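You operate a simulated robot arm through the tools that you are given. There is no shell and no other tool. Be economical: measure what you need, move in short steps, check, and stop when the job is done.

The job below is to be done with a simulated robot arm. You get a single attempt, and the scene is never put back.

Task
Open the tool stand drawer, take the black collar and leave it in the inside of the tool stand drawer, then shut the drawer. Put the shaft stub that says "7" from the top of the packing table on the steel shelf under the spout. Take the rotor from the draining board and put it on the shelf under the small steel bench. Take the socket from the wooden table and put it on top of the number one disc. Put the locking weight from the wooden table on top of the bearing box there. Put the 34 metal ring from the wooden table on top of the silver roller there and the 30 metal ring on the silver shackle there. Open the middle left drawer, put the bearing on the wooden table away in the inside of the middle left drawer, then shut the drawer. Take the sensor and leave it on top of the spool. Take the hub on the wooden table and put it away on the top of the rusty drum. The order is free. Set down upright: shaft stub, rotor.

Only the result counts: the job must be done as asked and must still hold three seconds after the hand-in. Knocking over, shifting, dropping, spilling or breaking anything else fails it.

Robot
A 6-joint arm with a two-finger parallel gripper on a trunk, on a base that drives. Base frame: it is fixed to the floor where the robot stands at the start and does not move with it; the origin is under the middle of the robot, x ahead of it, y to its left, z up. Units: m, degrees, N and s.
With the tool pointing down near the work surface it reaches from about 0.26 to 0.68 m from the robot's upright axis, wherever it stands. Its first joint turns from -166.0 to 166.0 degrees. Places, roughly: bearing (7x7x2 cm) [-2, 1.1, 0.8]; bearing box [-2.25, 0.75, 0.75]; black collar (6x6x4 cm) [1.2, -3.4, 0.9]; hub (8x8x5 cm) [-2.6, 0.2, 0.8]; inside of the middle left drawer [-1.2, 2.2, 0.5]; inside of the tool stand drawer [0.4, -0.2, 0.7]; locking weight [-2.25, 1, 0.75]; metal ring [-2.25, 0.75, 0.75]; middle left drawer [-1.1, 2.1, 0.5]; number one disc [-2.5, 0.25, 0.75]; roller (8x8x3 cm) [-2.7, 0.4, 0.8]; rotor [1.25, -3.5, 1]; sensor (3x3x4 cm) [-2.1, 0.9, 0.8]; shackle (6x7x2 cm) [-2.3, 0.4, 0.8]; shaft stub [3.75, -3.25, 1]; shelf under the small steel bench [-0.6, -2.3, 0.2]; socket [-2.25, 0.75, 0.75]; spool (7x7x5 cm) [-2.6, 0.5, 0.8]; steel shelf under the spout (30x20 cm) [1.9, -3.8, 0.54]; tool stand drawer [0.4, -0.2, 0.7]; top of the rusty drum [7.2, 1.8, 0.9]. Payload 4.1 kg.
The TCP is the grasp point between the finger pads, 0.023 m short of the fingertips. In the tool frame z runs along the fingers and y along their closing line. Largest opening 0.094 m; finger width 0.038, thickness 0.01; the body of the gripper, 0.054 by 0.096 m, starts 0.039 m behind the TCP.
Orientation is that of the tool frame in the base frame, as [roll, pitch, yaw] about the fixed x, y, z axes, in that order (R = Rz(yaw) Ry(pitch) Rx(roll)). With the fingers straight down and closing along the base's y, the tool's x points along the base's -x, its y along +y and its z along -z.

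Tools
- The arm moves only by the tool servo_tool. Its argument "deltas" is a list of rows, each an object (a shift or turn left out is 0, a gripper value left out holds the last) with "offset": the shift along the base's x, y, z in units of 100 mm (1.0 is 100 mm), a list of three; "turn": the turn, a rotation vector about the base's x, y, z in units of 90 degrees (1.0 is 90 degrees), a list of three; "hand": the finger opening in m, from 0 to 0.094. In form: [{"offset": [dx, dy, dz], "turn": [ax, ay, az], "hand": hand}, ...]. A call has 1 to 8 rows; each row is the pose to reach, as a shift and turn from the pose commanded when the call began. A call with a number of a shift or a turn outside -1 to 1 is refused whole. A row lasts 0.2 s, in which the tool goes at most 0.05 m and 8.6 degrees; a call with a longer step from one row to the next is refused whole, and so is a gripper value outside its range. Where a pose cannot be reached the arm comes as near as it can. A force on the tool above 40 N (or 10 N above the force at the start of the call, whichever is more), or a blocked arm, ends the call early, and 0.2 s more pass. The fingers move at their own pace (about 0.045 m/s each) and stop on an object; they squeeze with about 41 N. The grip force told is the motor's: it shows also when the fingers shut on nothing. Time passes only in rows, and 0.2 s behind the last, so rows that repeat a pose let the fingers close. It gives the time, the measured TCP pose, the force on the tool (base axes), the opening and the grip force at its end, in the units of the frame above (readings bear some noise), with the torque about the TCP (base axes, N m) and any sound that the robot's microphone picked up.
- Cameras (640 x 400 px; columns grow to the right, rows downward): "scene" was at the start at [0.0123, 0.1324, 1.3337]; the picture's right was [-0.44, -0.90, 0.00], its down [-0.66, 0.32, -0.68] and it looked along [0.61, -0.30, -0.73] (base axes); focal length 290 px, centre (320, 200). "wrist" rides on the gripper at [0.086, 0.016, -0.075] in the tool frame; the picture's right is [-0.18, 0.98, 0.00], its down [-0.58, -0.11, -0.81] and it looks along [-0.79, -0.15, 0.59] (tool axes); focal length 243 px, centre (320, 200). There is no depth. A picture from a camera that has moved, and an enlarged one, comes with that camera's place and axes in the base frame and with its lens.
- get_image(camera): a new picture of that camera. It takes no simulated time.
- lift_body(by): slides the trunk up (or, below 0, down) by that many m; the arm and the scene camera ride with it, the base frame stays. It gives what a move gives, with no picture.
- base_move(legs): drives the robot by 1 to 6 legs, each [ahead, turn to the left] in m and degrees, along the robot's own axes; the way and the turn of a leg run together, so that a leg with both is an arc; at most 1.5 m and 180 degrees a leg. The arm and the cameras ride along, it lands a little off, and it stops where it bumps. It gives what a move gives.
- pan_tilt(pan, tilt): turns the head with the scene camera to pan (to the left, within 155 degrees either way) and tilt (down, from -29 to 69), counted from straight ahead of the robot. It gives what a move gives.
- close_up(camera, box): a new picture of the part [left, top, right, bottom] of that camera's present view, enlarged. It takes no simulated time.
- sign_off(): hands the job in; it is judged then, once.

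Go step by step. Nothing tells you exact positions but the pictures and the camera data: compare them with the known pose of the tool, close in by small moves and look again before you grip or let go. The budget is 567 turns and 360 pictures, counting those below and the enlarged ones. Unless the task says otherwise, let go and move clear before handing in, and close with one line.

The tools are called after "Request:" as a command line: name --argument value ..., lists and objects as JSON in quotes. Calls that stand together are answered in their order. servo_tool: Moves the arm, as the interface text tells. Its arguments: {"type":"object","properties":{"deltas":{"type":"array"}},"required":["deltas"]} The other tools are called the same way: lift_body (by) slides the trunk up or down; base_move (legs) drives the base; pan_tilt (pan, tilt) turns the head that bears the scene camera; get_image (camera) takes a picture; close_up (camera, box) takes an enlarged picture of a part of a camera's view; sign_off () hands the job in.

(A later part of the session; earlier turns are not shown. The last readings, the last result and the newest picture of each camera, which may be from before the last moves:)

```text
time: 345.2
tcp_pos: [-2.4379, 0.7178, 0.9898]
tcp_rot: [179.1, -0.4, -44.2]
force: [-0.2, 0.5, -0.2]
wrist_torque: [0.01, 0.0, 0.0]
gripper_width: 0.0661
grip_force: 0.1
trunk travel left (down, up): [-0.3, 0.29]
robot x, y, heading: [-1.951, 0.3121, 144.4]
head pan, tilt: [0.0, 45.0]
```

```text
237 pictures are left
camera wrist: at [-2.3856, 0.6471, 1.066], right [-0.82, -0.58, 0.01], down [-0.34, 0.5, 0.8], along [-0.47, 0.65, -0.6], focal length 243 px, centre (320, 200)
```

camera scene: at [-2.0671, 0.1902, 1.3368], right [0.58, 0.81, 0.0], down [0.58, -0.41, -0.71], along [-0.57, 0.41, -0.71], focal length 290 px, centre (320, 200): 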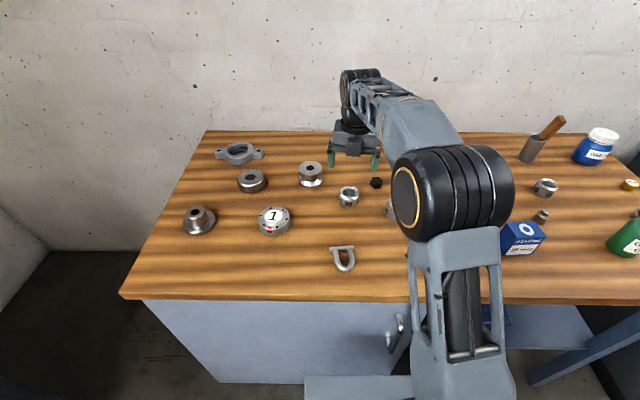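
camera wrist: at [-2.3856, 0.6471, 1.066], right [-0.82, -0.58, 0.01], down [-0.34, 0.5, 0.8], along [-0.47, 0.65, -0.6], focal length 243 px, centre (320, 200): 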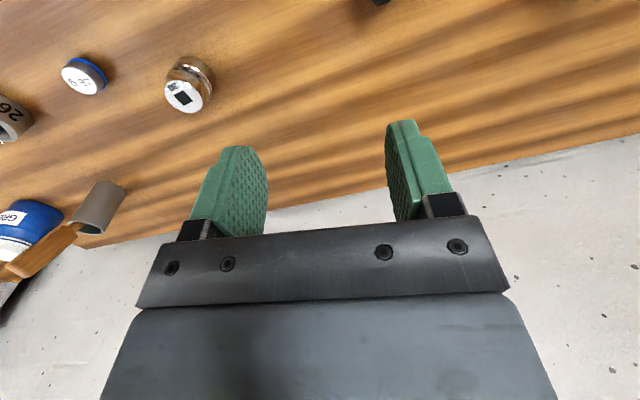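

The socket shows at (-2.355,0.829), the white/blue weight at (-2.263,0.882). Moving over the socket.

Request:
servo_tool --deltas '[{"offset": [0.3, 0.38, 0]}, {"offset": [0.6, 0.75, 0]}, {"offset": [0.83, 1.0, -0.2]}]'

Request:
servo_tool --deltas '[{"offset": [0, 0.1, -0.4]}, {"offset": [0, 0.11, -0.6]}]'

Request:
get_image --camera "wrist"

```text
time: 346.0
tcp_pos: [-2.353, 0.8217, 0.9724]
tcp_rot: [179.3, -0.3, -44.0]
force: [1.2, 0.2, -0.2]
wrist_torque: [0.03, -0.02, 0.02]
gripper_width: 0.0661
grip_force: 0.0
out of reach, approached as far as the arm can: row 2
trunk travel left (down, up): [-0.3, 0.29]
robot x, y, heading: [-1.9526, 0.3122, 144.4]
head pan, tilt: [0.0, 45.0]
```

```text
time: 346.6
tcp_pos: [-2.3529, 0.8318, 0.9115]
tcp_rot: [179.2, -0.3, -43.9]
force: [-1.5, -0.7, 0.2]
wrist_torque: [0.02, -0.03, -0.02]
gripper_width: 0.0659
grip_force: 0.0
trunk travel left (down, up): [-0.3, 0.29]
robot x, y, heading: [-1.9547, 0.3135, 144.4]
head pan, tilt: [0.0, 45.0]
```

```text
236 pictures are left
camera wrist: at [-2.3016, 0.7591, 0.987], right [-0.82, -0.58, 0.01], down [-0.34, 0.49, 0.8], along [-0.47, 0.65, -0.6], focal length 243 px, centre (320, 200)
```

wrist: 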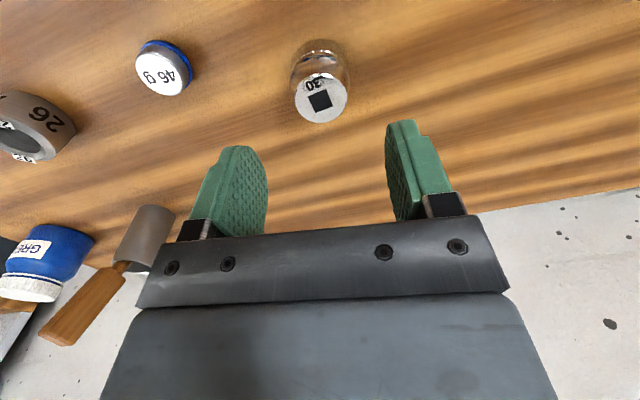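

Centred over the socket. Lowering and gripping.

Request:
servo_tool --deltas '[{"offset": [0, 0, -0.4]}, {"offset": [0, 0, -0.7]}, {"offset": [0, 0, -0.83]}, {"offset": [0, 0, -0.83], "hand": 0.015}, {"offset": [0, 0, -0.83], "hand": 0.015}, {"offset": [0, 0, -0.83], "hand": 0.015}, {"offset": [0, 0, -0.83], "hand": 0.015}]'

Request:
get_image --camera "wrist"

```text
time: 348.2
tcp_pos: [-2.3543, 0.8298, 0.8272]
tcp_rot: [179.1, -0.4, -44.0]
force: [1.2, -0.5, -0.6]
wrist_torque: [0.0, -0.04, -0.01]
gripper_width: 0.0407
grip_force: 41.2
trunk travel left (down, up): [-0.3, 0.29]
robot x, y, heading: [-1.956, 0.3136, 144.6]
head pan, tilt: [0.0, 45.0]
```

```text
235 pictures are left
camera wrist: at [-2.3027, 0.7585, 0.9026], right [-0.82, -0.58, 0.01], down [-0.34, 0.49, 0.8], along [-0.47, 0.65, -0.6], focal length 243 px, centre (320, 200)
```

wrist: 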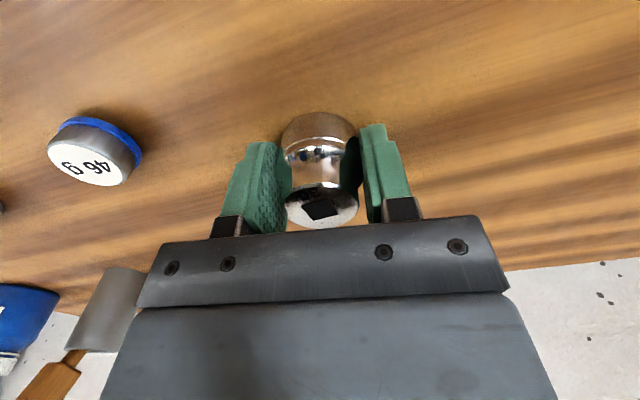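

Socket is held. Lifting and carrying it to the number-one disc at about (-2.495,0.364).

Request:
servo_tool --deltas '[{"offset": [0, 0, 0.4]}, {"offset": [0, 0, 0.8]}, {"offset": [0, 0, 1.0]}]'

Request:
servo_tool --deltas '[{"offset": [-0.1, -0.48, 0.1]}, {"offset": [-0.25, -0.94, 0.2]}]'

Request:
servo_tool --deltas '[{"offset": [-0.15, -0.46, 0]}, {"offset": [-0.3, -0.92, 0]}]'

Request:
servo_tool --deltas '[{"offset": [-0.15, -0.46, 0]}, {"offset": [-0.3, -0.92, 0]}]'

Request:
servo_tool --deltas '[{"offset": [-0.15, -0.46, 0]}, {"offset": [-0.3, -0.92, 0]}]'

Request:
servo_tool --deltas '[{"offset": [-0.1, -0.46, 0]}, {"offset": [-0.26, -0.95, -0.1]}]'

Request:
get_image --camera "wrist"

Request:
get_image --camera "scene"

```text
time: 349.0
tcp_pos: [-2.3548, 0.8286, 0.9284]
tcp_rot: [179.1, -0.3, -44.0]
force: [-0.8, 0.0, -2.4]
wrist_torque: [0.0, 0.03, 0.01]
gripper_width: 0.0408
grip_force: 40.8
trunk travel left (down, up): [-0.3, 0.29]
robot x, y, heading: [-1.9537, 0.3134, 144.5]
head pan, tilt: [0.0, 45.0]
```

```text
time: 349.6
tcp_pos: [-2.3804, 0.7365, 0.947]
tcp_rot: [179.2, -0.3, -43.9]
force: [0.1, 1.2, -1.3]
wrist_torque: [-0.01, -0.02, 0.03]
gripper_width: 0.0405
grip_force: 41.6
trunk travel left (down, up): [-0.3, 0.29]
robot x, y, heading: [-1.9534, 0.3111, 144.4]
head pan, tilt: [0.0, 45.0]
```

```text
time: 350.2
tcp_pos: [-2.4101, 0.6451, 0.9474]
tcp_rot: [179.1, -0.3, -44.2]
force: [-0.7, -1.3, -2.0]
wrist_torque: [-0.02, -0.02, 0.01]
gripper_width: 0.0406
grip_force: 41.0
trunk travel left (down, up): [-0.3, 0.29]
robot x, y, heading: [-1.9516, 0.3104, 144.4]
head pan, tilt: [0.0, 45.0]
```

```text
time: 350.8
tcp_pos: [-2.4406, 0.5517, 0.9464]
tcp_rot: [179.2, -0.4, -44.1]
force: [0.7, 0.7, -3.4]
wrist_torque: [0.0, 0.04, -0.01]
gripper_width: 0.0407
grip_force: 41.4
trunk travel left (down, up): [-0.3, 0.29]
robot x, y, heading: [-1.9511, 0.312, 144.6]
head pan, tilt: [0.0, 45.0]
```

```text
time: 351.4
tcp_pos: [-2.4707, 0.4595, 0.9469]
tcp_rot: [179.2, -0.3, -44.0]
force: [1.0, -0.3, -1.5]
wrist_torque: [0.0, -0.01, 0.0]
gripper_width: 0.0405
grip_force: 40.7
trunk travel left (down, up): [-0.3, 0.29]
robot x, y, heading: [-1.9527, 0.3122, 144.5]
head pan, tilt: [0.0, 45.0]
```

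```text
refused: row 2 steps farther than a row can; nothing moved
```

```text
234 pictures are left
camera wrist: at [-2.4188, 0.3873, 1.0226], right [-0.82, -0.58, 0.01], down [-0.34, 0.49, 0.8], along [-0.47, 0.65, -0.6], focal length 243 px, centre (320, 200)
```

wrist: 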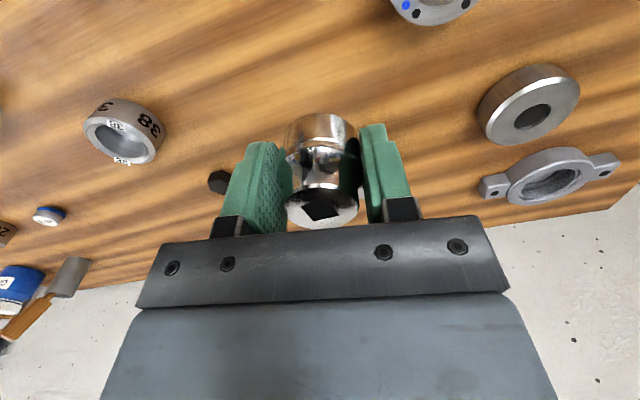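

```text
233 pictures are left
camera scene: at [-2.067, 0.1903, 1.3368], right [0.58, 0.81, 0.0], down [0.58, -0.41, -0.71], along [-0.57, 0.41, -0.71], focal length 290 px, centre (320, 200)
```

scene: 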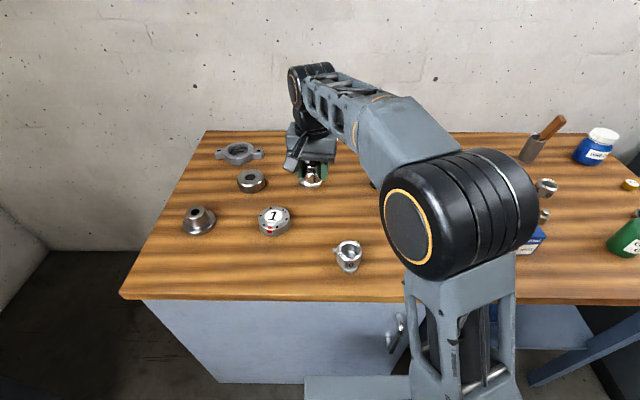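

Request:
servo_tool --deltas '[{"offset": [-0.08, -0.4, 0]}, {"offset": [-0.16, -0.75, 0]}, {"offset": [-0.24, -0.95, -0.1]}]'

Request:
get_image --camera "wrist"

Request:
close_up --camera "scene" --box '[200, 120, 360, 260]'

```text
time: 352.2
tcp_pos: [-2.4956, 0.3648, 0.937]
tcp_rot: [179.1, -0.3, -44.1]
force: [-1.0, -0.3, -3.2]
wrist_torque: [0.01, 0.0, -0.02]
gripper_width: 0.0406
grip_force: 41.4
trunk travel left (down, up): [-0.3, 0.29]
robot x, y, heading: [-1.949, 0.313, 144.4]
head pan, tilt: [0.0, 45.0]
```

```text
232 pictures are left
camera wrist: at [-2.4431, 0.2936, 1.0131], right [-0.82, -0.58, 0.01], down [-0.34, 0.49, 0.8], along [-0.47, 0.65, -0.6], focal length 243 px, centre (320, 200)
```

wrist: 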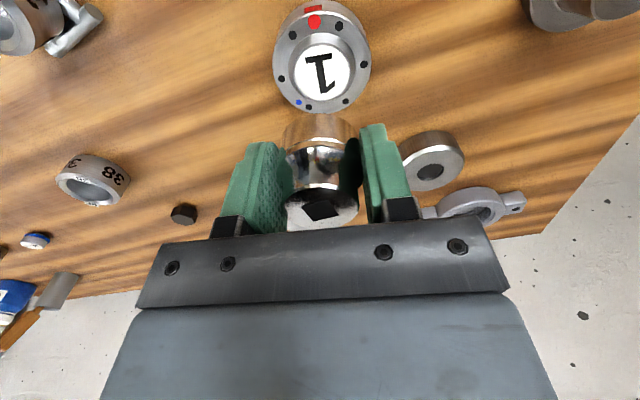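

```text
2.86 times, centred on (280, 190) of scene
camera zoom: at [-2.0671, 0.1901, 1.3367], right [0.58, 0.81, 0.0], down [0.58, -0.41, -0.71], along [-0.57, 0.41, -0.71], focal length 829 px, centre (434, 229)
```

zoom: 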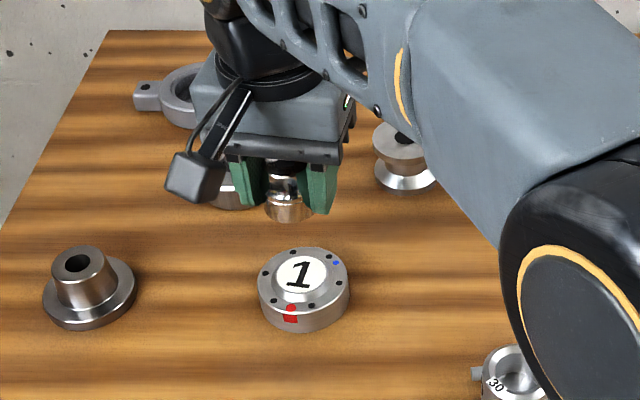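

Aligned within 5 mm. Correcting and lowering onto the disc.

Request:
servo_tool --deltas '[{"offset": [0.04, -0.03, -0.3]}, {"offset": [0.04, -0.03, -0.55]}, {"offset": [0.04, -0.03, -0.62]}]'

Request:
get_image --camera "wrist"

Request:
close_up --camera "scene" --box '[230, 150, 330, 250]'

```text
time: 353.0
tcp_pos: [-2.4896, 0.3619, 0.8746]
tcp_rot: [179.2, -0.3, -43.9]
force: [0.2, -0.3, -2.9]
wrist_torque: [0.0, 0.02, -0.04]
gripper_width: 0.0408
grip_force: 40.9
trunk travel left (down, up): [-0.3, 0.29]
robot x, y, heading: [-1.9524, 0.3127, 144.6]
head pan, tilt: [0.0, 45.0]
```

```text
230 pictures are left
camera wrist: at [-2.4382, 0.2905, 0.9501], right [-0.82, -0.58, 0.01], down [-0.34, 0.49, 0.8], along [-0.47, 0.65, -0.6], focal length 243 px, centre (320, 200)
```

wrist: 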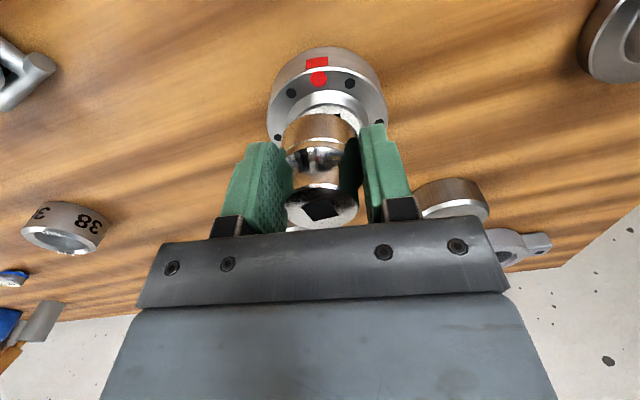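

```text
4.00 times, centred on (280, 200) of scene
camera zoom: at [-2.0672, 0.1901, 1.3367], right [0.58, 0.81, 0.0], down [0.58, -0.41, -0.71], along [-0.57, 0.41, -0.71], focal length 1160 px, centre (480, 200)
```

zoom: 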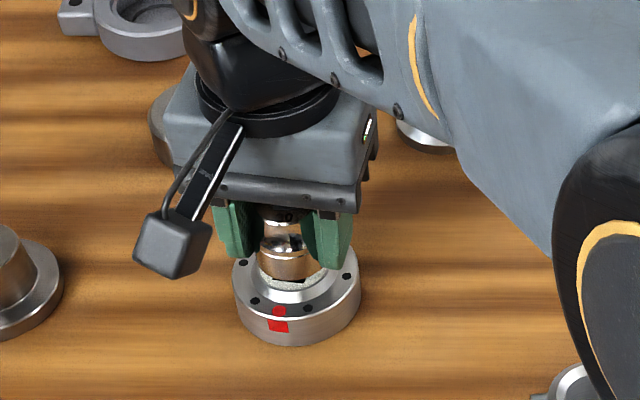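

Request:
servo_tool --deltas '[{"offset": [0.02, 0, -0.04]}, {"offset": [0.02, 0, -0.07]}, {"offset": [0.02, 0, -0.1]}, {"offset": [0.02, 0, -0.13]}, {"offset": [0.02, 0, -0.16]}, {"offset": [0.02, 0, -0.18]}]'

```text
time: 354.4
tcp_pos: [-2.488, 0.3631, 0.8571]
tcp_rot: [179.1, -0.4, -44.0]
force: [0.4, 0.4, 0.5]
wrist_torque: [0.09, -0.05, -0.01]
gripper_width: 0.0405
grip_force: 41.1
trunk travel left (down, up): [-0.3, 0.29]
robot x, y, heading: [-1.9519, 0.3118, 144.3]
head pan, tilt: [0.0, 45.0]
```

Light contact already. One more millimetre or two, then release.

Request:
servo_tool --deltas '[{"offset": [0, 0, -0.015]}, {"offset": [0, 0, -0.015], "hand": 0.058}, {"offset": [0, 0, -0.015], "hand": 0.058}, {"offset": [0, 0, 0.2]}, {"offset": [0, 0, 0.6]}, {"offset": [0, 0, 1.0]}]'

Request:
close_up --camera "scene" --box '[230, 150, 330, 250]'

Request:
get_image --camera "wrist"

```text
time: 355.8
tcp_pos: [-2.4866, 0.36, 0.9576]
tcp_rot: [179.2, -0.3, -43.8]
force: [0.5, -0.3, 1.0]
wrist_torque: [0.0, 0.0, 0.03]
gripper_width: 0.0581
grip_force: 0.1
trunk travel left (down, up): [-0.3, 0.29]
robot x, y, heading: [-1.9542, 0.3115, 144.5]
head pan, tilt: [0.0, 45.0]
```

```text
4.00 times, centred on (280, 200) of scene
camera zoom: at [-2.067, 0.1901, 1.3367], right [0.58, 0.81, 0.0], down [0.57, -0.41, -0.71], along [-0.57, 0.41, -0.71], focal length 1160 px, centre (480, 200)
```

zoom: 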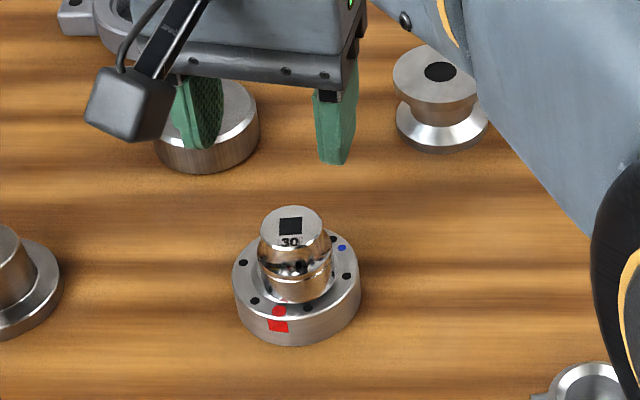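

```text
227 pictures are left
camera wrist: at [-2.4349, 0.2883, 1.0342], right [-0.82, -0.58, 0.01], down [-0.34, 0.49, 0.8], along [-0.47, 0.65, -0.6], focal length 243 px, centre (320, 200)
```

wrist: 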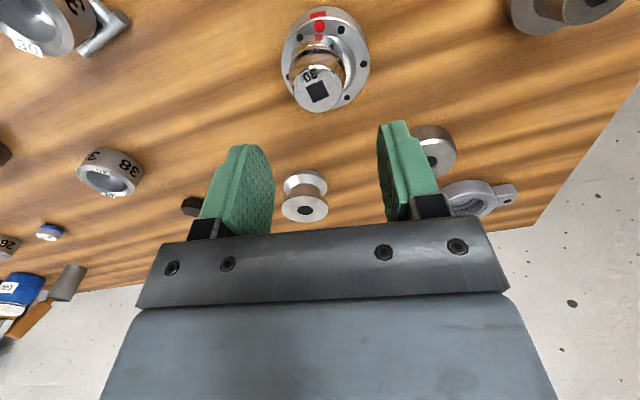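

Socket stands centred on the disc. Next ring 34 at about (-2.218,0.676).

Request:
servo_tool --deltas '[{"offset": [0.32, 0.37, 0], "hand": 0.085}, {"offset": [0.64, 0.75, 0]}, {"offset": [0.85, 1.0, 0]}]'

Request:
servo_tool --deltas '[{"offset": [0.32, 0.37, 0]}, {"offset": [0.64, 0.75, 0]}, {"offset": [0.85, 1.0, 0]}]'

Request:
servo_tool --deltas '[{"offset": [0.32, 0.37, 0]}, {"offset": [0.64, 0.75, -0.1]}, {"offset": [0.95, 1.0, -0.3]}]'

Request:
get_image --camera "wrist"

Request:
get_image --camera "scene"

```text
time: 356.6
tcp_pos: [-2.4024, 0.4624, 0.9581]
tcp_rot: [179.1, -0.3, -44.0]
force: [-0.7, -0.8, 0.1]
wrist_torque: [-0.01, 0.03, -0.01]
gripper_width: 0.0848
grip_force: 0.0
trunk travel left (down, up): [-0.3, 0.29]
robot x, y, heading: [-1.954, 0.313, 144.4]
head pan, tilt: [0.0, 45.0]
```

```text
time: 357.4
tcp_pos: [-2.3156, 0.5607, 0.958]
tcp_rot: [179.3, -0.3, -44.0]
force: [-0.3, 0.0, -0.6]
wrist_torque: [-0.03, 0.0, 0.0]
gripper_width: 0.0851
grip_force: 0.1
trunk travel left (down, up): [-0.3, 0.29]
robot x, y, heading: [-1.9542, 0.3138, 144.6]
head pan, tilt: [0.0, 45.0]
```

```text
refused: row 2 steps farther than a row can; nothing moved
```

```text
226 pictures are left
camera wrist: at [-2.2634, 0.4891, 1.0337], right [-0.82, -0.58, 0.01], down [-0.34, 0.49, 0.8], along [-0.47, 0.65, -0.6], focal length 243 px, centre (320, 200)
```

wrist: 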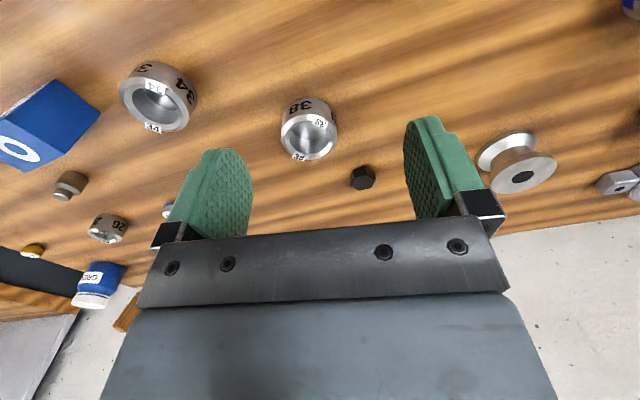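

```text
225 pictures are left
camera scene: at [-2.0669, 0.1902, 1.3368], right [0.58, 0.81, 0.0], down [0.57, -0.41, -0.71], along [-0.57, 0.41, -0.71], focal length 290 px, centre (320, 200)
```

scene: 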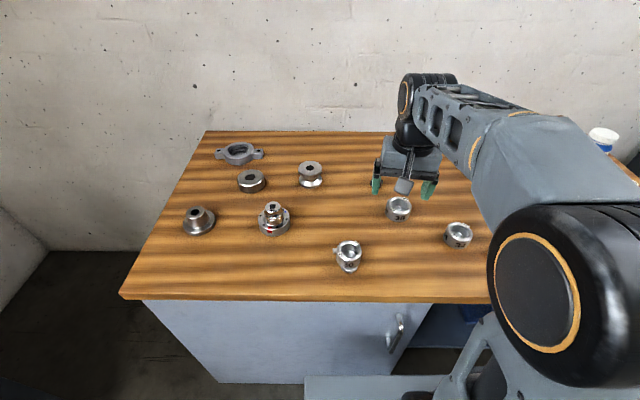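

Ring 34 confirmed at (-2.220,0.676). Moving over.

Request:
servo_tool --deltas '[{"offset": [0.32, 0.37, 0]}, {"offset": [0.62, 0.75, 0]}, {"offset": [0.95, 1.0, -0.2]}, {"offset": [0.95, 1.0, -0.4]}]'

Request:
servo_tool --deltas '[{"offset": [0, 0.14, -0.1]}, {"offset": [0, 0.14, -0.2]}]'

Request:
get_image --camera "wrist"

```text
time: 358.4
tcp_pos: [-2.2208, 0.6635, 0.9175]
tcp_rot: [179.2, -0.3, -44.0]
force: [0.1, 0.2, 0.1]
wrist_torque: [-0.02, 0.02, 0.0]
gripper_width: 0.0851
grip_force: 0.1
trunk travel left (down, up): [-0.3, 0.29]
robot x, y, heading: [-1.9534, 0.3132, 144.4]
head pan, tilt: [0.0, 45.0]
```

```text
time: 359.0
tcp_pos: [-2.2217, 0.6748, 0.8964]
tcp_rot: [179.2, -0.3, -44.1]
force: [-0.7, -0.6, -0.3]
wrist_torque: [0.0, -0.01, -0.08]
gripper_width: 0.0851
grip_force: 0.0
trunk travel left (down, up): [-0.3, 0.29]
robot x, y, heading: [-1.9524, 0.3127, 144.5]
head pan, tilt: [0.0, 45.0]
```

```text
224 pictures are left
camera wrist: at [-2.1692, 0.6038, 0.9728], right [-0.82, -0.58, 0.01], down [-0.34, 0.49, 0.8], along [-0.47, 0.65, -0.6], focal length 243 px, centre (320, 200)
```

wrist: 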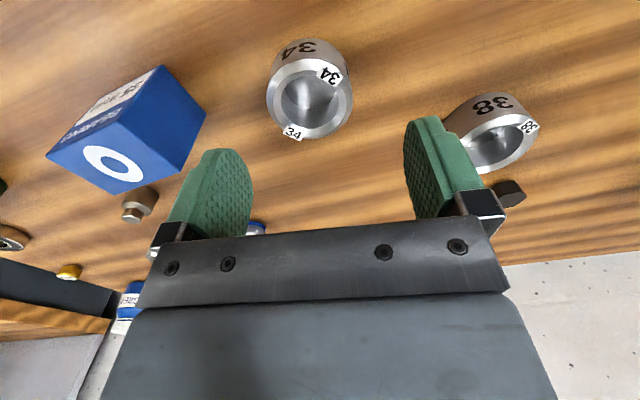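

Ring is 7 mm to the left; the bearing box is close on that side, so I'll narrow the opening to 72 mm and lower.

Request:
servo_tool --deltas '[{"offset": [0.055, 0.04, 0], "hand": 0.072}, {"offset": [0.055, 0.04, -0.1], "hand": 0.072}, {"offset": [0.055, 0.04, -0.3]}]'

Request:
get_image --camera "wrist"

```text
time: 359.8
tcp_pos: [-2.2173, 0.6804, 0.8677]
tcp_rot: [179.1, -0.3, -44.1]
force: [0.3, 0.2, -0.6]
wrist_torque: [0.0, -0.02, 0.01]
gripper_width: 0.072
grip_force: 0.0
trunk travel left (down, up): [-0.3, 0.29]
robot x, y, heading: [-1.9534, 0.3133, 144.5]
head pan, tilt: [0.0, 45.0]
```

```text
223 pictures are left
camera wrist: at [-2.1657, 0.6089, 0.9429], right [-0.82, -0.58, 0.01], down [-0.34, 0.49, 0.8], along [-0.47, 0.65, -0.6], focal length 243 px, centre (320, 200)
```

wrist: 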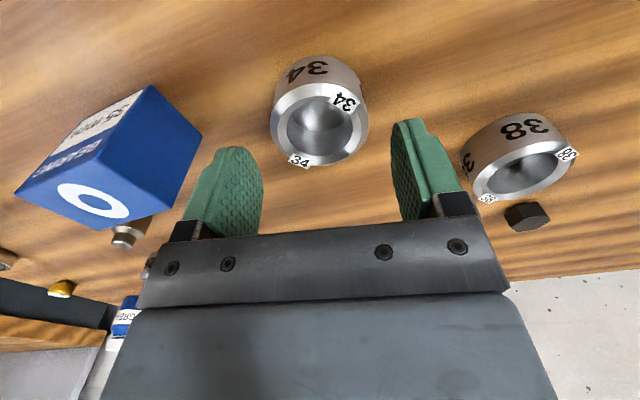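

Clear. Lowering and gripping ring 34.

Request:
servo_tool --deltas '[{"offset": [0, 0, -0.2]}, {"offset": [0, 0, -0.41]}, {"offset": [0, 0, -0.42], "hand": 0.045}, {"offset": [0, 0, -0.42], "hand": 0.045}, {"offset": [0, 0, -0.42], "hand": 0.045}]'

Request:
servo_tool --deltas '[{"offset": [0, 0, 0.3]}, {"offset": [0, 0, 0.7]}, {"offset": [0, 0, 1.0]}]'

Request:
get_image --camera "wrist"

```text
time: 361.0
tcp_pos: [-2.2166, 0.6791, 0.8253]
tcp_rot: [179.2, -0.2, -44.0]
force: [-1.4, 0.3, 3.3]
wrist_torque: [0.03, -0.03, 0.02]
gripper_width: 0.0539
grip_force: 40.9
trunk travel left (down, up): [-0.3, 0.29]
robot x, y, heading: [-1.9509, 0.3142, 144.3]
head pan, tilt: [0.0, 45.0]
```

```text
time: 361.8
tcp_pos: [-2.2159, 0.6768, 0.9257]
tcp_rot: [179.1, -0.4, -44.0]
force: [0.0, 0.0, -2.0]
wrist_torque: [0.03, 0.0, 0.0]
gripper_width: 0.0541
grip_force: 40.6
trunk travel left (down, up): [-0.3, 0.29]
robot x, y, heading: [-1.9528, 0.3136, 144.3]
head pan, tilt: [0.0, 45.0]
```

```text
222 pictures are left
camera wrist: at [-2.1645, 0.6065, 1.001], right [-0.82, -0.58, 0.01], down [-0.34, 0.49, 0.8], along [-0.47, 0.65, -0.6], focal length 243 px, centre (320, 200)
```

wrist: 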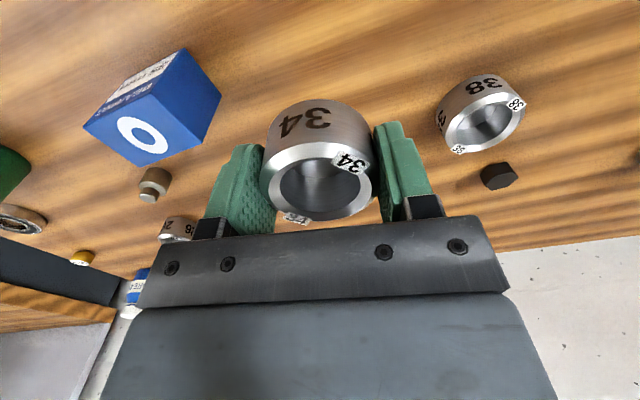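

Ring 34 held. Carrying it to the roller near (-2.65,0.38).

Request:
servo_tool --deltas '[{"offset": [-0.33, -0.23, 0.1]}, {"offset": [-0.66, -0.45, 0.2]}, {"offset": [-1.0, -0.68, 0.3]}]'

Request:
servo_tool --deltas '[{"offset": [-0.33, -0.23, 0]}, {"offset": [-0.66, -0.45, 0]}, {"offset": [-1.0, -0.68, 0]}]'

Request:
servo_tool --deltas '[{"offset": [-0.33, -0.23, 0]}, {"offset": [-0.66, -0.45, 0]}, {"offset": [-1.0, -0.68, 0]}]'

Request:
servo_tool --deltas '[{"offset": [-0.33, -0.23, 0]}, {"offset": [-0.66, -0.45, 0]}, {"offset": [-1.0, -0.68, 0]}]'

Request:
get_image --camera "wrist"

Request:
get_image --camera "scene"

```text
time: 362.6
tcp_pos: [-2.315, 0.61, 0.9567]
tcp_rot: [179.2, -0.3, -44.0]
force: [-0.3, -0.4, -0.1]
wrist_torque: [0.02, -0.02, -0.05]
gripper_width: 0.0541
grip_force: 40.9
trunk travel left (down, up): [-0.3, 0.29]
robot x, y, heading: [-1.9527, 0.3137, 144.3]
head pan, tilt: [0.0, 45.0]
```

```text
time: 363.4
tcp_pos: [-2.4176, 0.5421, 0.953]
tcp_rot: [179.2, -0.2, -44.2]
force: [-1.3, -0.4, -1.3]
wrist_torque: [-0.01, -0.01, -0.01]
gripper_width: 0.0542
grip_force: 40.9
trunk travel left (down, up): [-0.3, 0.29]
robot x, y, heading: [-1.9554, 0.3115, 144.3]
head pan, tilt: [0.0, 45.0]
```

```text
time: 364.2
tcp_pos: [-2.5162, 0.4761, 0.9549]
tcp_rot: [179.2, -0.3, -44.0]
force: [1.0, 0.3, -0.5]
wrist_torque: [0.01, -0.02, 0.03]
gripper_width: 0.054
grip_force: 41.3
trunk travel left (down, up): [-0.3, 0.29]
robot x, y, heading: [-1.9568, 0.3126, 144.5]
head pan, tilt: [0.0, 45.0]
```

```text
time: 365.0
tcp_pos: [-2.5977, 0.4121, 0.9535]
tcp_rot: [179.2, -0.4, -44.1]
force: [-0.4, -0.9, -0.4]
wrist_torque: [-0.03, 0.03, -0.05]
gripper_width: 0.054
grip_force: 41.2
out of reach, approached as far as the arm can: row 3
trunk travel left (down, up): [-0.3, 0.29]
robot x, y, heading: [-1.9487, 0.3125, 144.5]
head pan, tilt: [0.0, 45.0]
```

```text
221 pictures are left
camera wrist: at [-2.5461, 0.3398, 1.0286], right [-0.82, -0.58, 0.01], down [-0.34, 0.49, 0.8], along [-0.47, 0.65, -0.6], focal length 243 px, centre (320, 200)
```

wrist: 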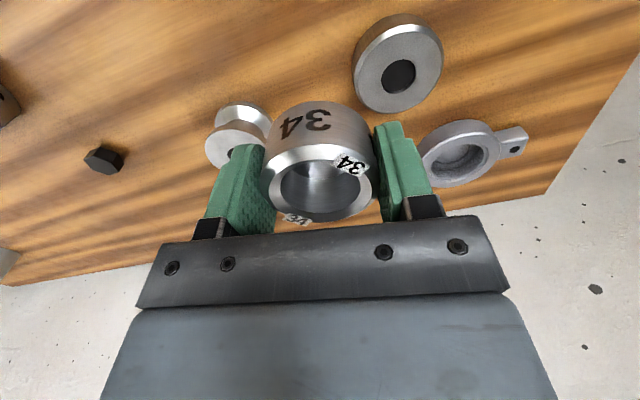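

```text
220 pictures are left
camera scene: at [-2.0661, 0.1904, 1.337], right [0.58, 0.81, 0.0], down [0.57, -0.41, -0.71], along [-0.58, 0.41, -0.71], focal length 290 px, centre (320, 200)
```

scene: 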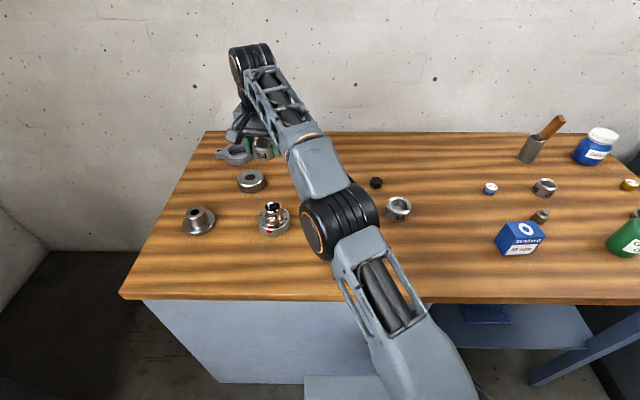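

The roller at (-2.656,0.382) is just out of reach. I'll retract and shift the base to the left stand.

Request:
servo_tool --deltas '[{"offset": [0.4, -0.05, 0.15]}, {"offset": [0.8, -0.1, 0.3]}, {"offset": [1.0, -0.12, 0.5]}]'

Request:
servo_tool --deltas '[{"offset": [0.4, -0.05, 0.15]}, {"offset": [0.8, -0.1, 0.3]}, {"offset": [1.0, -0.12, 0.3]}]'

Request:
base_move --legs '[[-0.25, 0], [0, -89], [-0.23, 0], [0, 88], [0.24, 0]]'

Request:
get_image --camera "scene"

```text
time: 365.8
tcp_pos: [-2.497, 0.4011, 1.0014]
tcp_rot: [179.0, -0.3, -44.0]
force: [0.2, 0.7, -1.0]
wrist_torque: [0.03, -0.02, 0.01]
gripper_width: 0.0539
grip_force: 41.2
trunk travel left (down, up): [-0.3, 0.29]
robot x, y, heading: [-1.9536, 0.3083, 144.5]
head pan, tilt: [0.0, 45.0]
```

```text
time: 366.6
tcp_pos: [-2.3988, 0.3885, 1.0324]
tcp_rot: [179.2, -0.2, -44.0]
force: [-1.1, -0.2, -1.1]
wrist_torque: [0.02, 0.02, 0.0]
gripper_width: 0.0537
grip_force: 40.8
trunk travel left (down, up): [-0.3, 0.29]
robot x, y, heading: [-1.9536, 0.3122, 144.3]
head pan, tilt: [0.0, 45.0]
```

```text
time: 378.6
tcp_pos: [-2.5148, 0.2154, 1.0322]
tcp_rot: [179.2, -0.4, -46.1]
force: [0.2, 0.3, -1.5]
wrist_torque: [0.0, -0.02, 0.01]
gripper_width: 0.0541
grip_force: 41.4
trunk travel left (down, up): [-0.3, 0.29]
robot x, y, heading: [-2.0751, 0.1205, 142.6]
head pan, tilt: [0.0, 45.0]
```

```text
219 pictures are left
camera scene: at [-2.1896, 0.0035, 1.3368], right [0.61, 0.79, 0.0], down [0.56, -0.43, -0.71], along [-0.56, 0.43, -0.71], focal length 290 px, centre (320, 200)
```

scene: 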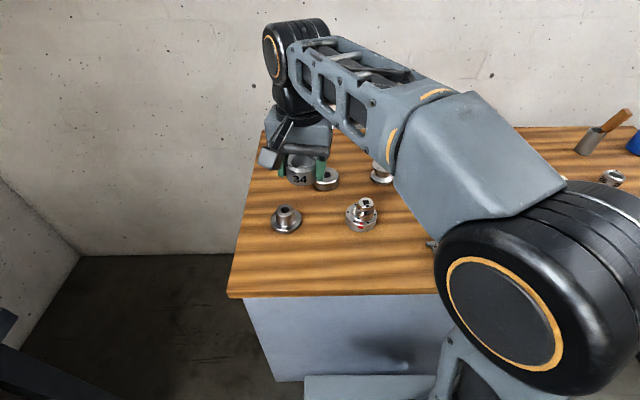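

Now the roller is within reach. Moving the ring over it.

Request:
servo_tool --deltas '[{"offset": [-0.25, 0.3, 0]}, {"offset": [-0.5, 0.6, 0]}, {"offset": [-0.8, 0.95, -0.1]}]'

Request:
servo_tool --deltas '[{"offset": [-0.3, 0.35, -0.2]}, {"offset": [-0.61, 0.7, -0.4]}, {"offset": [-0.61, 0.7, -0.8]}]'

Request:
get_image --camera "wrist"

Request:
close_up --camera "scene" --box '[240, 100, 440, 260]'

```text
time: 379.4
tcp_pos: [-2.5951, 0.3108, 1.0221]
tcp_rot: [179.2, -0.4, -46.1]
force: [-0.3, -0.4, -0.9]
wrist_torque: [-0.02, 0.02, -0.01]
gripper_width: 0.0536
grip_force: 40.9
trunk travel left (down, up): [-0.3, 0.29]
robot x, y, heading: [-2.0719, 0.1225, 142.6]
head pan, tilt: [0.0, 45.0]
```

```text
refused: row 1 steps farther than a row can; nothing moved
```

```text
218 pictures are left
camera wrist: at [-2.5454, 0.2372, 1.0991], right [-0.84, -0.55, 0.01], down [-0.32, 0.51, 0.8], along [-0.45, 0.67, -0.6], focal length 243 px, centre (320, 200)
```

wrist: 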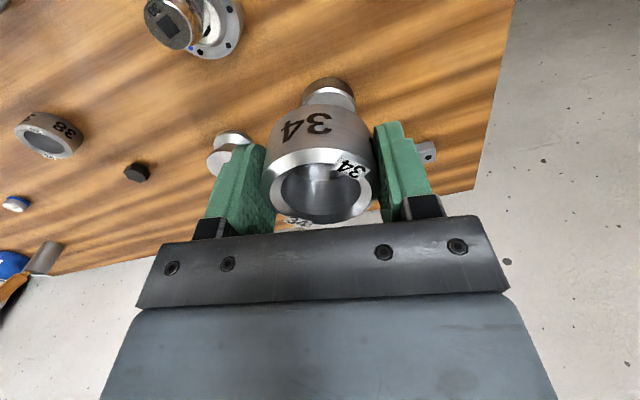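

```text
2.50 times, centred on (340, 180) of scene
camera zoom: at [-2.1896, 0.0035, 1.3368], right [0.61, 0.79, 0.0], down [0.56, -0.43, -0.71], along [-0.56, 0.43, -0.71], focal length 725 px, centre (270, 250)
```

zoom: 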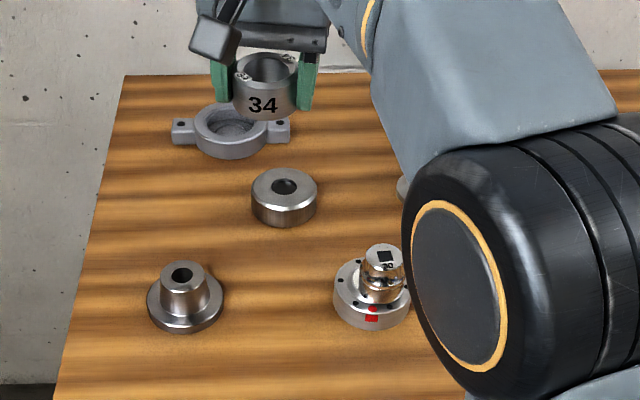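

Roller confirmed at (-2.657,0.382). Continuing over it.

Request:
servo_tool --deltas '[{"offset": [-0.2, 0.24, 0]}, {"offset": [-0.4, 0.48, -0.1]}, {"offset": [-0.62, 0.71, -0.3]}, {"offset": [-0.62, 0.71, -0.7]}, {"offset": [-0.62, 0.71, -0.9]}]'

Request:
get_image --camera "wrist"

Request:
close_up --camera "scene" --box '[240, 100, 440, 260]'

```text
time: 380.6
tcp_pos: [-2.6558, 0.3801, 0.9297]
tcp_rot: [179.2, -0.3, -46.0]
force: [-0.1, 0.1, -0.8]
wrist_torque: [-0.02, -0.02, 0.04]
gripper_width: 0.0537
grip_force: 41.3
trunk travel left (down, up): [-0.3, 0.29]
robot x, y, heading: [-2.0728, 0.1225, 142.5]
head pan, tilt: [0.0, 45.0]
```

```text
216 pictures are left
camera wrist: at [-2.6067, 0.3071, 1.0072], right [-0.84, -0.55, 0.01], down [-0.32, 0.51, 0.8], along [-0.45, 0.67, -0.6], focal length 243 px, centre (320, 200)
```

wrist: 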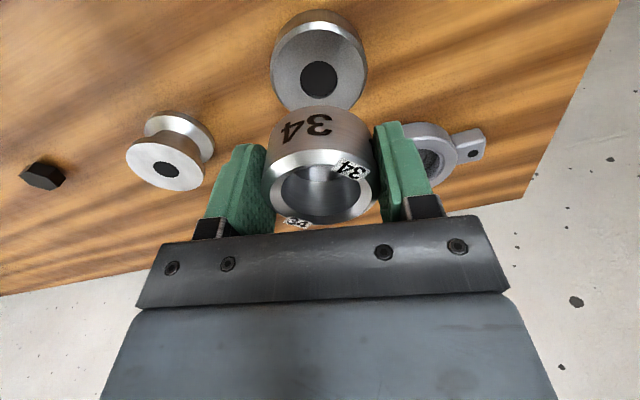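

```text
2.50 times, centred on (340, 180) of scene
camera zoom: at [-2.1896, 0.0035, 1.3368], right [0.61, 0.79, 0.0], down [0.56, -0.43, -0.71], along [-0.56, 0.43, -0.71], focal length 725 px, centre (270, 250)
```

zoom: 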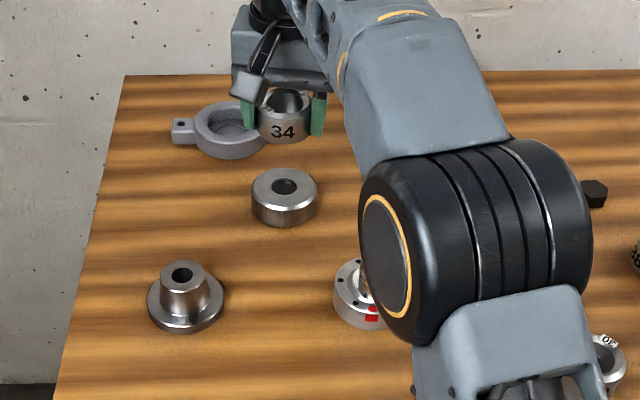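

Aligned over the roller. Lowering.

Request:
servo_tool --deltas '[{"offset": [-0.01, 0.01, -0.3]}, {"offset": [-0.01, 0.01, -0.55]}, {"offset": [-0.01, 0.01, -0.62]}]'

Request:
get_image --camera "wrist"

Request:
close_up --camera "scene" --box '[260, 100, 400, 220]'

```text
time: 381.4
tcp_pos: [-2.6582, 0.3822, 0.8681]
tcp_rot: [179.2, -0.4, -45.9]
force: [0.5, 0.0, -0.2]
wrist_torque: [0.03, 0.0, 0.02]
gripper_width: 0.0539
grip_force: 41.4
trunk travel left (down, up): [-0.3, 0.29]
robot x, y, heading: [-2.0741, 0.1213, 142.4]
head pan, tilt: [0.0, 45.0]
```

```text
214 pictures are left
camera wrist: at [-2.6083, 0.3091, 0.9442], right [-0.84, -0.55, 0.01], down [-0.32, 0.51, 0.8], along [-0.45, 0.67, -0.6], focal length 243 px, centre (320, 200)
```

wrist: 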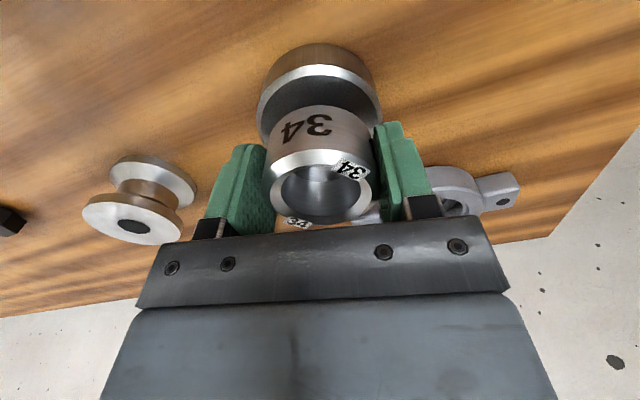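

```text
3.33 times, centred on (330, 160) of scene
camera zoom: at [-2.1898, 0.0036, 1.3368], right [0.61, 0.79, 0.0], down [0.56, -0.43, -0.71], along [-0.56, 0.43, -0.71], focal length 967 px, centre (287, 333)
```

zoom: 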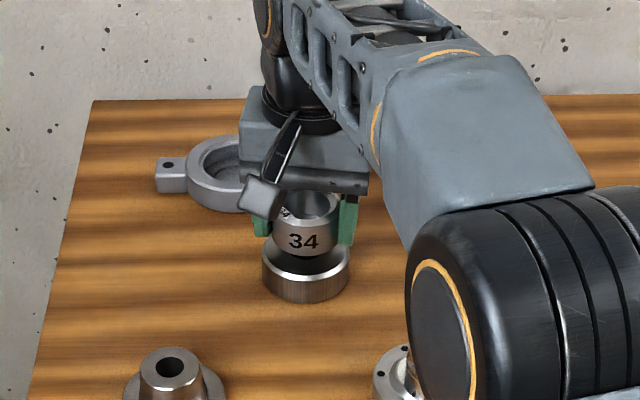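

Request:
servo_tool --deltas '[{"offset": [0, 0, -0.03]}, {"offset": [0, 0, -0.06]}, {"offset": [0, 0, -0.09]}, {"offset": [0, 0, -0.12]}, {"offset": [0, 0, -0.14]}]'

```text
time: 382.6
tcp_pos: [-2.658, 0.3825, 0.8567]
tcp_rot: [179.2, -0.3, -46.1]
force: [0.7, 0.0, -1.2]
wrist_torque: [0.02, 0.0, 0.03]
gripper_width: 0.0534
grip_force: 40.9
trunk travel left (down, up): [-0.3, 0.29]
robot x, y, heading: [-2.0739, 0.121, 142.5]
head pan, tilt: [0.0, 45.0]
```

Request:
servo_tool --deltas '[{"offset": [0, 0, -0.02]}, {"offset": [0, 0, -0.04]}, {"offset": [0, 0, -0.06]}]'

```text
time: 383.4
tcp_pos: [-2.6579, 0.3822, 0.8549]
tcp_rot: [178.9, 0.1, -46.0]
force: [-2.9, 1.9, 24.2]
wrist_torque: [0.24, -0.45, 0.03]
gripper_width: 0.0539
grip_force: 40.9
trunk travel left (down, up): [-0.3, 0.29]
robot x, y, heading: [-2.0766, 0.1214, 142.5]
head pan, tilt: [0.0, 45.0]
```

Contact. Easing, releasing and lifting.

Request:
servo_tool --deltas '[{"offset": [0, 0, 0.04]}, {"offset": [0, 0, 0.04], "hand": 0.07}, {"offset": [0, 0, 0.04], "hand": 0.07}, {"offset": [0, 0, 0.3]}, {"offset": [0, 0, 0.7]}, {"offset": [0, 0, 1.0]}]'

Request:
get_image --camera "wrist"

Request:
close_up --camera "scene" --box '[260, 100, 400, 220]'

```text
time: 384.8
tcp_pos: [-2.6574, 0.3832, 0.9505]
tcp_rot: [179.2, -0.4, -46.0]
force: [-0.2, -0.7, -0.1]
wrist_torque: [-0.03, -0.02, 0.0]
gripper_width: 0.07
grip_force: 0.0
trunk travel left (down, up): [-0.3, 0.29]
robot x, y, heading: [-2.0731, 0.1221, 142.4]
head pan, tilt: [0.0, 45.0]
```

```text
212 pictures are left
camera wrist: at [-2.6073, 0.3096, 1.026], right [-0.84, -0.55, 0.01], down [-0.32, 0.51, 0.8], along [-0.45, 0.67, -0.6], focal length 243 px, centre (320, 200)
```

wrist: 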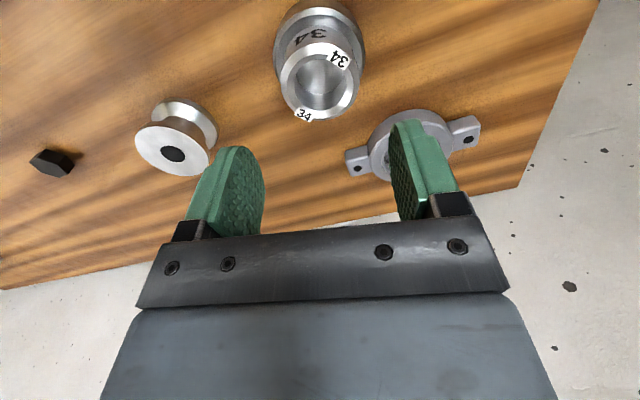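

```text
3.33 times, centred on (330, 160) of scene
camera zoom: at [-2.1897, 0.0036, 1.3367], right [0.61, 0.79, 0.0], down [0.56, -0.43, -0.71], along [-0.56, 0.43, -0.71], focal length 967 px, centre (287, 333)
```

zoom: 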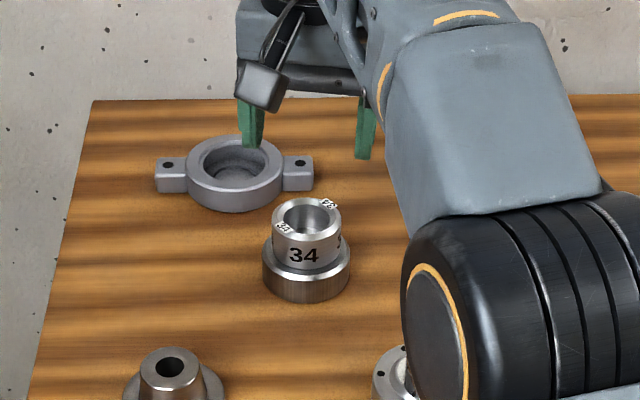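

Ring 34 sits on the roller. Next I'll return to the middle stand for the sensor and the weight.

Request:
servo_tool --deltas '[{"offset": [0.35, -0.2, 0.2]}, {"offset": [0.7, -0.45, 0.4]}, {"offset": [1.0, -0.7, 0.6]}]'

Request:
servo_tool --deltas '[{"offset": [0.35, -0.2, 0.1]}, {"offset": [0.7, -0.45, 0.2]}, {"offset": [0.9, -0.6, 0.3]}]'

Request:
base_move --legs '[[-0.25, 0], [0, -83.5], [0.205, 0], [0, 85], [0.25, 0]]'

Request:
get_image --camera "scene"

Request:
get_image --camera "wrist"

```text
time: 385.6
tcp_pos: [-2.5598, 0.3116, 1.0113]
tcp_rot: [179.1, -0.3, -46.0]
force: [-0.7, 0.0, -0.4]
wrist_torque: [0.01, -0.02, 0.01]
gripper_width: 0.0701
grip_force: 0.0
trunk travel left (down, up): [-0.3, 0.29]
robot x, y, heading: [-2.07, 0.1231, 142.3]
head pan, tilt: [0.0, 45.0]
```

```text
time: 386.4
tcp_pos: [-2.468, 0.2519, 1.0416]
tcp_rot: [179.2, -0.3, -46.1]
force: [0.8, 0.7, 0.5]
wrist_torque: [0.0, 0.0, 0.01]
gripper_width: 0.0701
grip_force: 0.0
trunk travel left (down, up): [-0.3, 0.29]
robot x, y, heading: [-2.0721, 0.1223, 142.5]
head pan, tilt: [0.0, 45.0]
```

```text
time: 398.1
tcp_pos: [-2.3602, 0.4262, 1.0421]
tcp_rot: [179.3, -0.3, -46.5]
force: [1.2, -0.3, 0.2]
wrist_torque: [-0.01, 0.0, 0.0]
gripper_width: 0.0699
grip_force: 0.0
trunk travel left (down, up): [-0.3, 0.29]
robot x, y, heading: [-1.9685, 0.2934, 142.1]
head pan, tilt: [0.0, 45.0]
```

```text
210 pictures are left
camera scene: at [-2.0837, 0.1747, 1.3368], right [0.62, 0.79, 0.0], down [0.56, -0.44, -0.71], along [-0.56, 0.44, -0.71], focal length 290 px, centre (320, 200)
```

scene: 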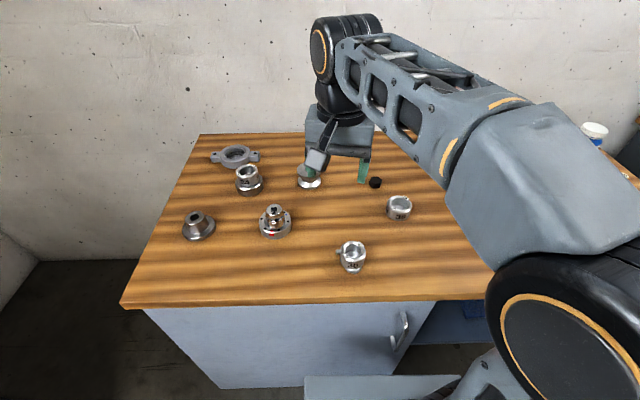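

```text
209 pictures are left
camera wrist: at [-2.3115, 0.3522, 1.1165], right [-0.84, -0.54, 0.01], down [-0.32, 0.51, 0.8], along [-0.44, 0.67, -0.6], focal length 243 px, centre (320, 200)
```

wrist: 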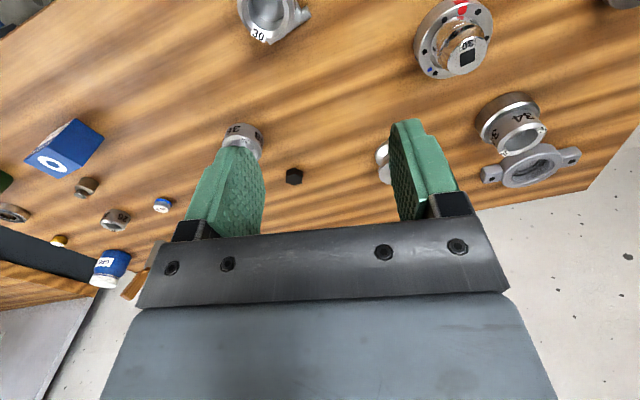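

Sensor is the small brown cylinder behind the bearing box at about (-2.138,0.876). Moving above it at safe height.

Request:
servo_tool --deltas '[{"offset": [0.22, 0.44, 0]}, {"offset": [0.44, 0.88, 0]}, {"offset": [0.5, 1.0, 0]}]'

Request:
servo_tool --deltas '[{"offset": [0.22, 0.44, 0]}, {"offset": [0.44, 0.88, 0]}, {"offset": [0.5, 1.0, 0]}]'

Request:
servo_tool --deltas '[{"offset": [0.22, 0.44, 0]}, {"offset": [0.44, 0.88, 0]}, {"offset": [0.5, 1.0, 0]}]'

Request:
servo_tool --deltas '[{"offset": [0.22, 0.44, 0]}, {"offset": [0.44, 0.88, -0.1]}, {"offset": [0.6, 1.0, -0.3]}]'

Request:
get_image --camera "wrist"

```text
time: 398.9
tcp_pos: [-2.3089, 0.5254, 1.042]
tcp_rot: [179.2, -0.3, -46.4]
force: [-0.9, 0.4, 0.3]
wrist_torque: [-0.01, 0.02, -0.02]
gripper_width: 0.0698
grip_force: 0.1
trunk travel left (down, up): [-0.3, 0.29]
robot x, y, heading: [-1.9636, 0.2924, 142.0]
head pan, tilt: [0.0, 45.0]
```

```text
time: 399.6
tcp_pos: [-2.2592, 0.6255, 1.0391]
tcp_rot: [179.1, -0.3, -46.4]
force: [-0.1, -0.7, 0.3]
wrist_torque: [0.03, 0.01, -0.01]
gripper_width: 0.0701
grip_force: 0.1
trunk travel left (down, up): [-0.3, 0.29]
robot x, y, heading: [-1.9654, 0.2918, 141.9]
head pan, tilt: [0.0, 45.0]
```

```text
time: 400.4
tcp_pos: [-2.2094, 0.7272, 1.038]
tcp_rot: [179.1, -0.3, -46.5]
force: [0.2, -0.3, -0.4]
wrist_torque: [0.0, -0.01, 0.0]
gripper_width: 0.07
grip_force: 0.0
trunk travel left (down, up): [-0.3, 0.29]
robot x, y, heading: [-1.9662, 0.2934, 141.8]
head pan, tilt: [0.0, 45.0]
```

```text
refused: row 2 steps farther than a row can; nothing moved
```

```text
208 pictures are left
camera wrist: at [-2.161, 0.6529, 1.1146], right [-0.84, -0.54, 0.01], down [-0.32, 0.51, 0.8], along [-0.44, 0.67, -0.6], focal length 243 px, centre (320, 200)
```

wrist: 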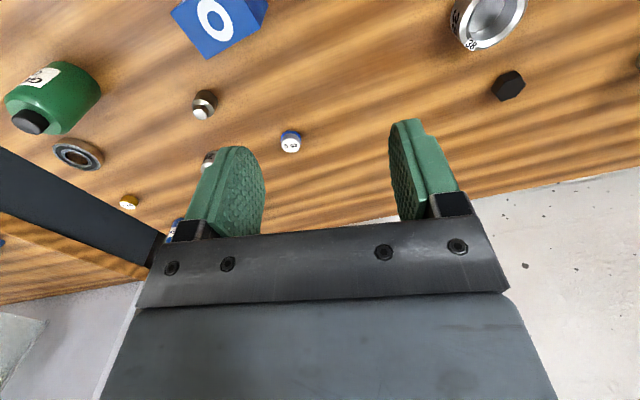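

Sensor at (-2.135,0.884). Continuing.

Request:
servo_tool --deltas '[{"offset": [0.2, 0.44, 0]}, {"offset": [0.4, 0.88, 0]}, {"offset": [0.48, 1.0, -0.2]}]'

Request:
servo_tool --deltas '[{"offset": [0.15, 0.3, -0.2]}, {"offset": [0.26, 0.56, -0.5]}, {"offset": [0.26, 0.56, -0.9]}]'

Request:
get_image --camera "wrist"

```text
time: 401.2
tcp_pos: [-2.1623, 0.8256, 1.02]
tcp_rot: [179.1, -0.5, -46.5]
force: [0.3, -0.4, 0.7]
wrist_torque: [0.0, 0.01, -0.02]
gripper_width: 0.0701
grip_force: 0.0
trunk travel left (down, up): [-0.3, 0.29]
robot x, y, heading: [-1.9677, 0.2917, 142.3]
head pan, tilt: [0.0, 45.0]
```

```text
time: 402.1
tcp_pos: [-2.1353, 0.883, 0.9298]
tcp_rot: [179.2, -0.2, -46.5]
force: [0.3, -0.8, -0.6]
wrist_torque: [0.02, -0.04, -0.02]
gripper_width: 0.0701
grip_force: 0.0
trunk travel left (down, up): [-0.3, 0.29]
robot x, y, heading: [-1.9656, 0.2937, 142.1]
head pan, tilt: [0.0, 45.0]
```

```text
207 pictures are left
camera wrist: at [-2.0857, 0.8093, 1.0051], right [-0.84, -0.54, 0.01], down [-0.32, 0.51, 0.8], along [-0.44, 0.67, -0.6], focal length 243 px, centre (320, 200)
```

wrist: 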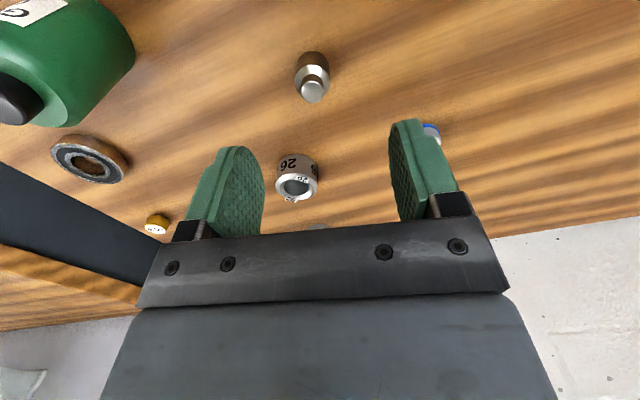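

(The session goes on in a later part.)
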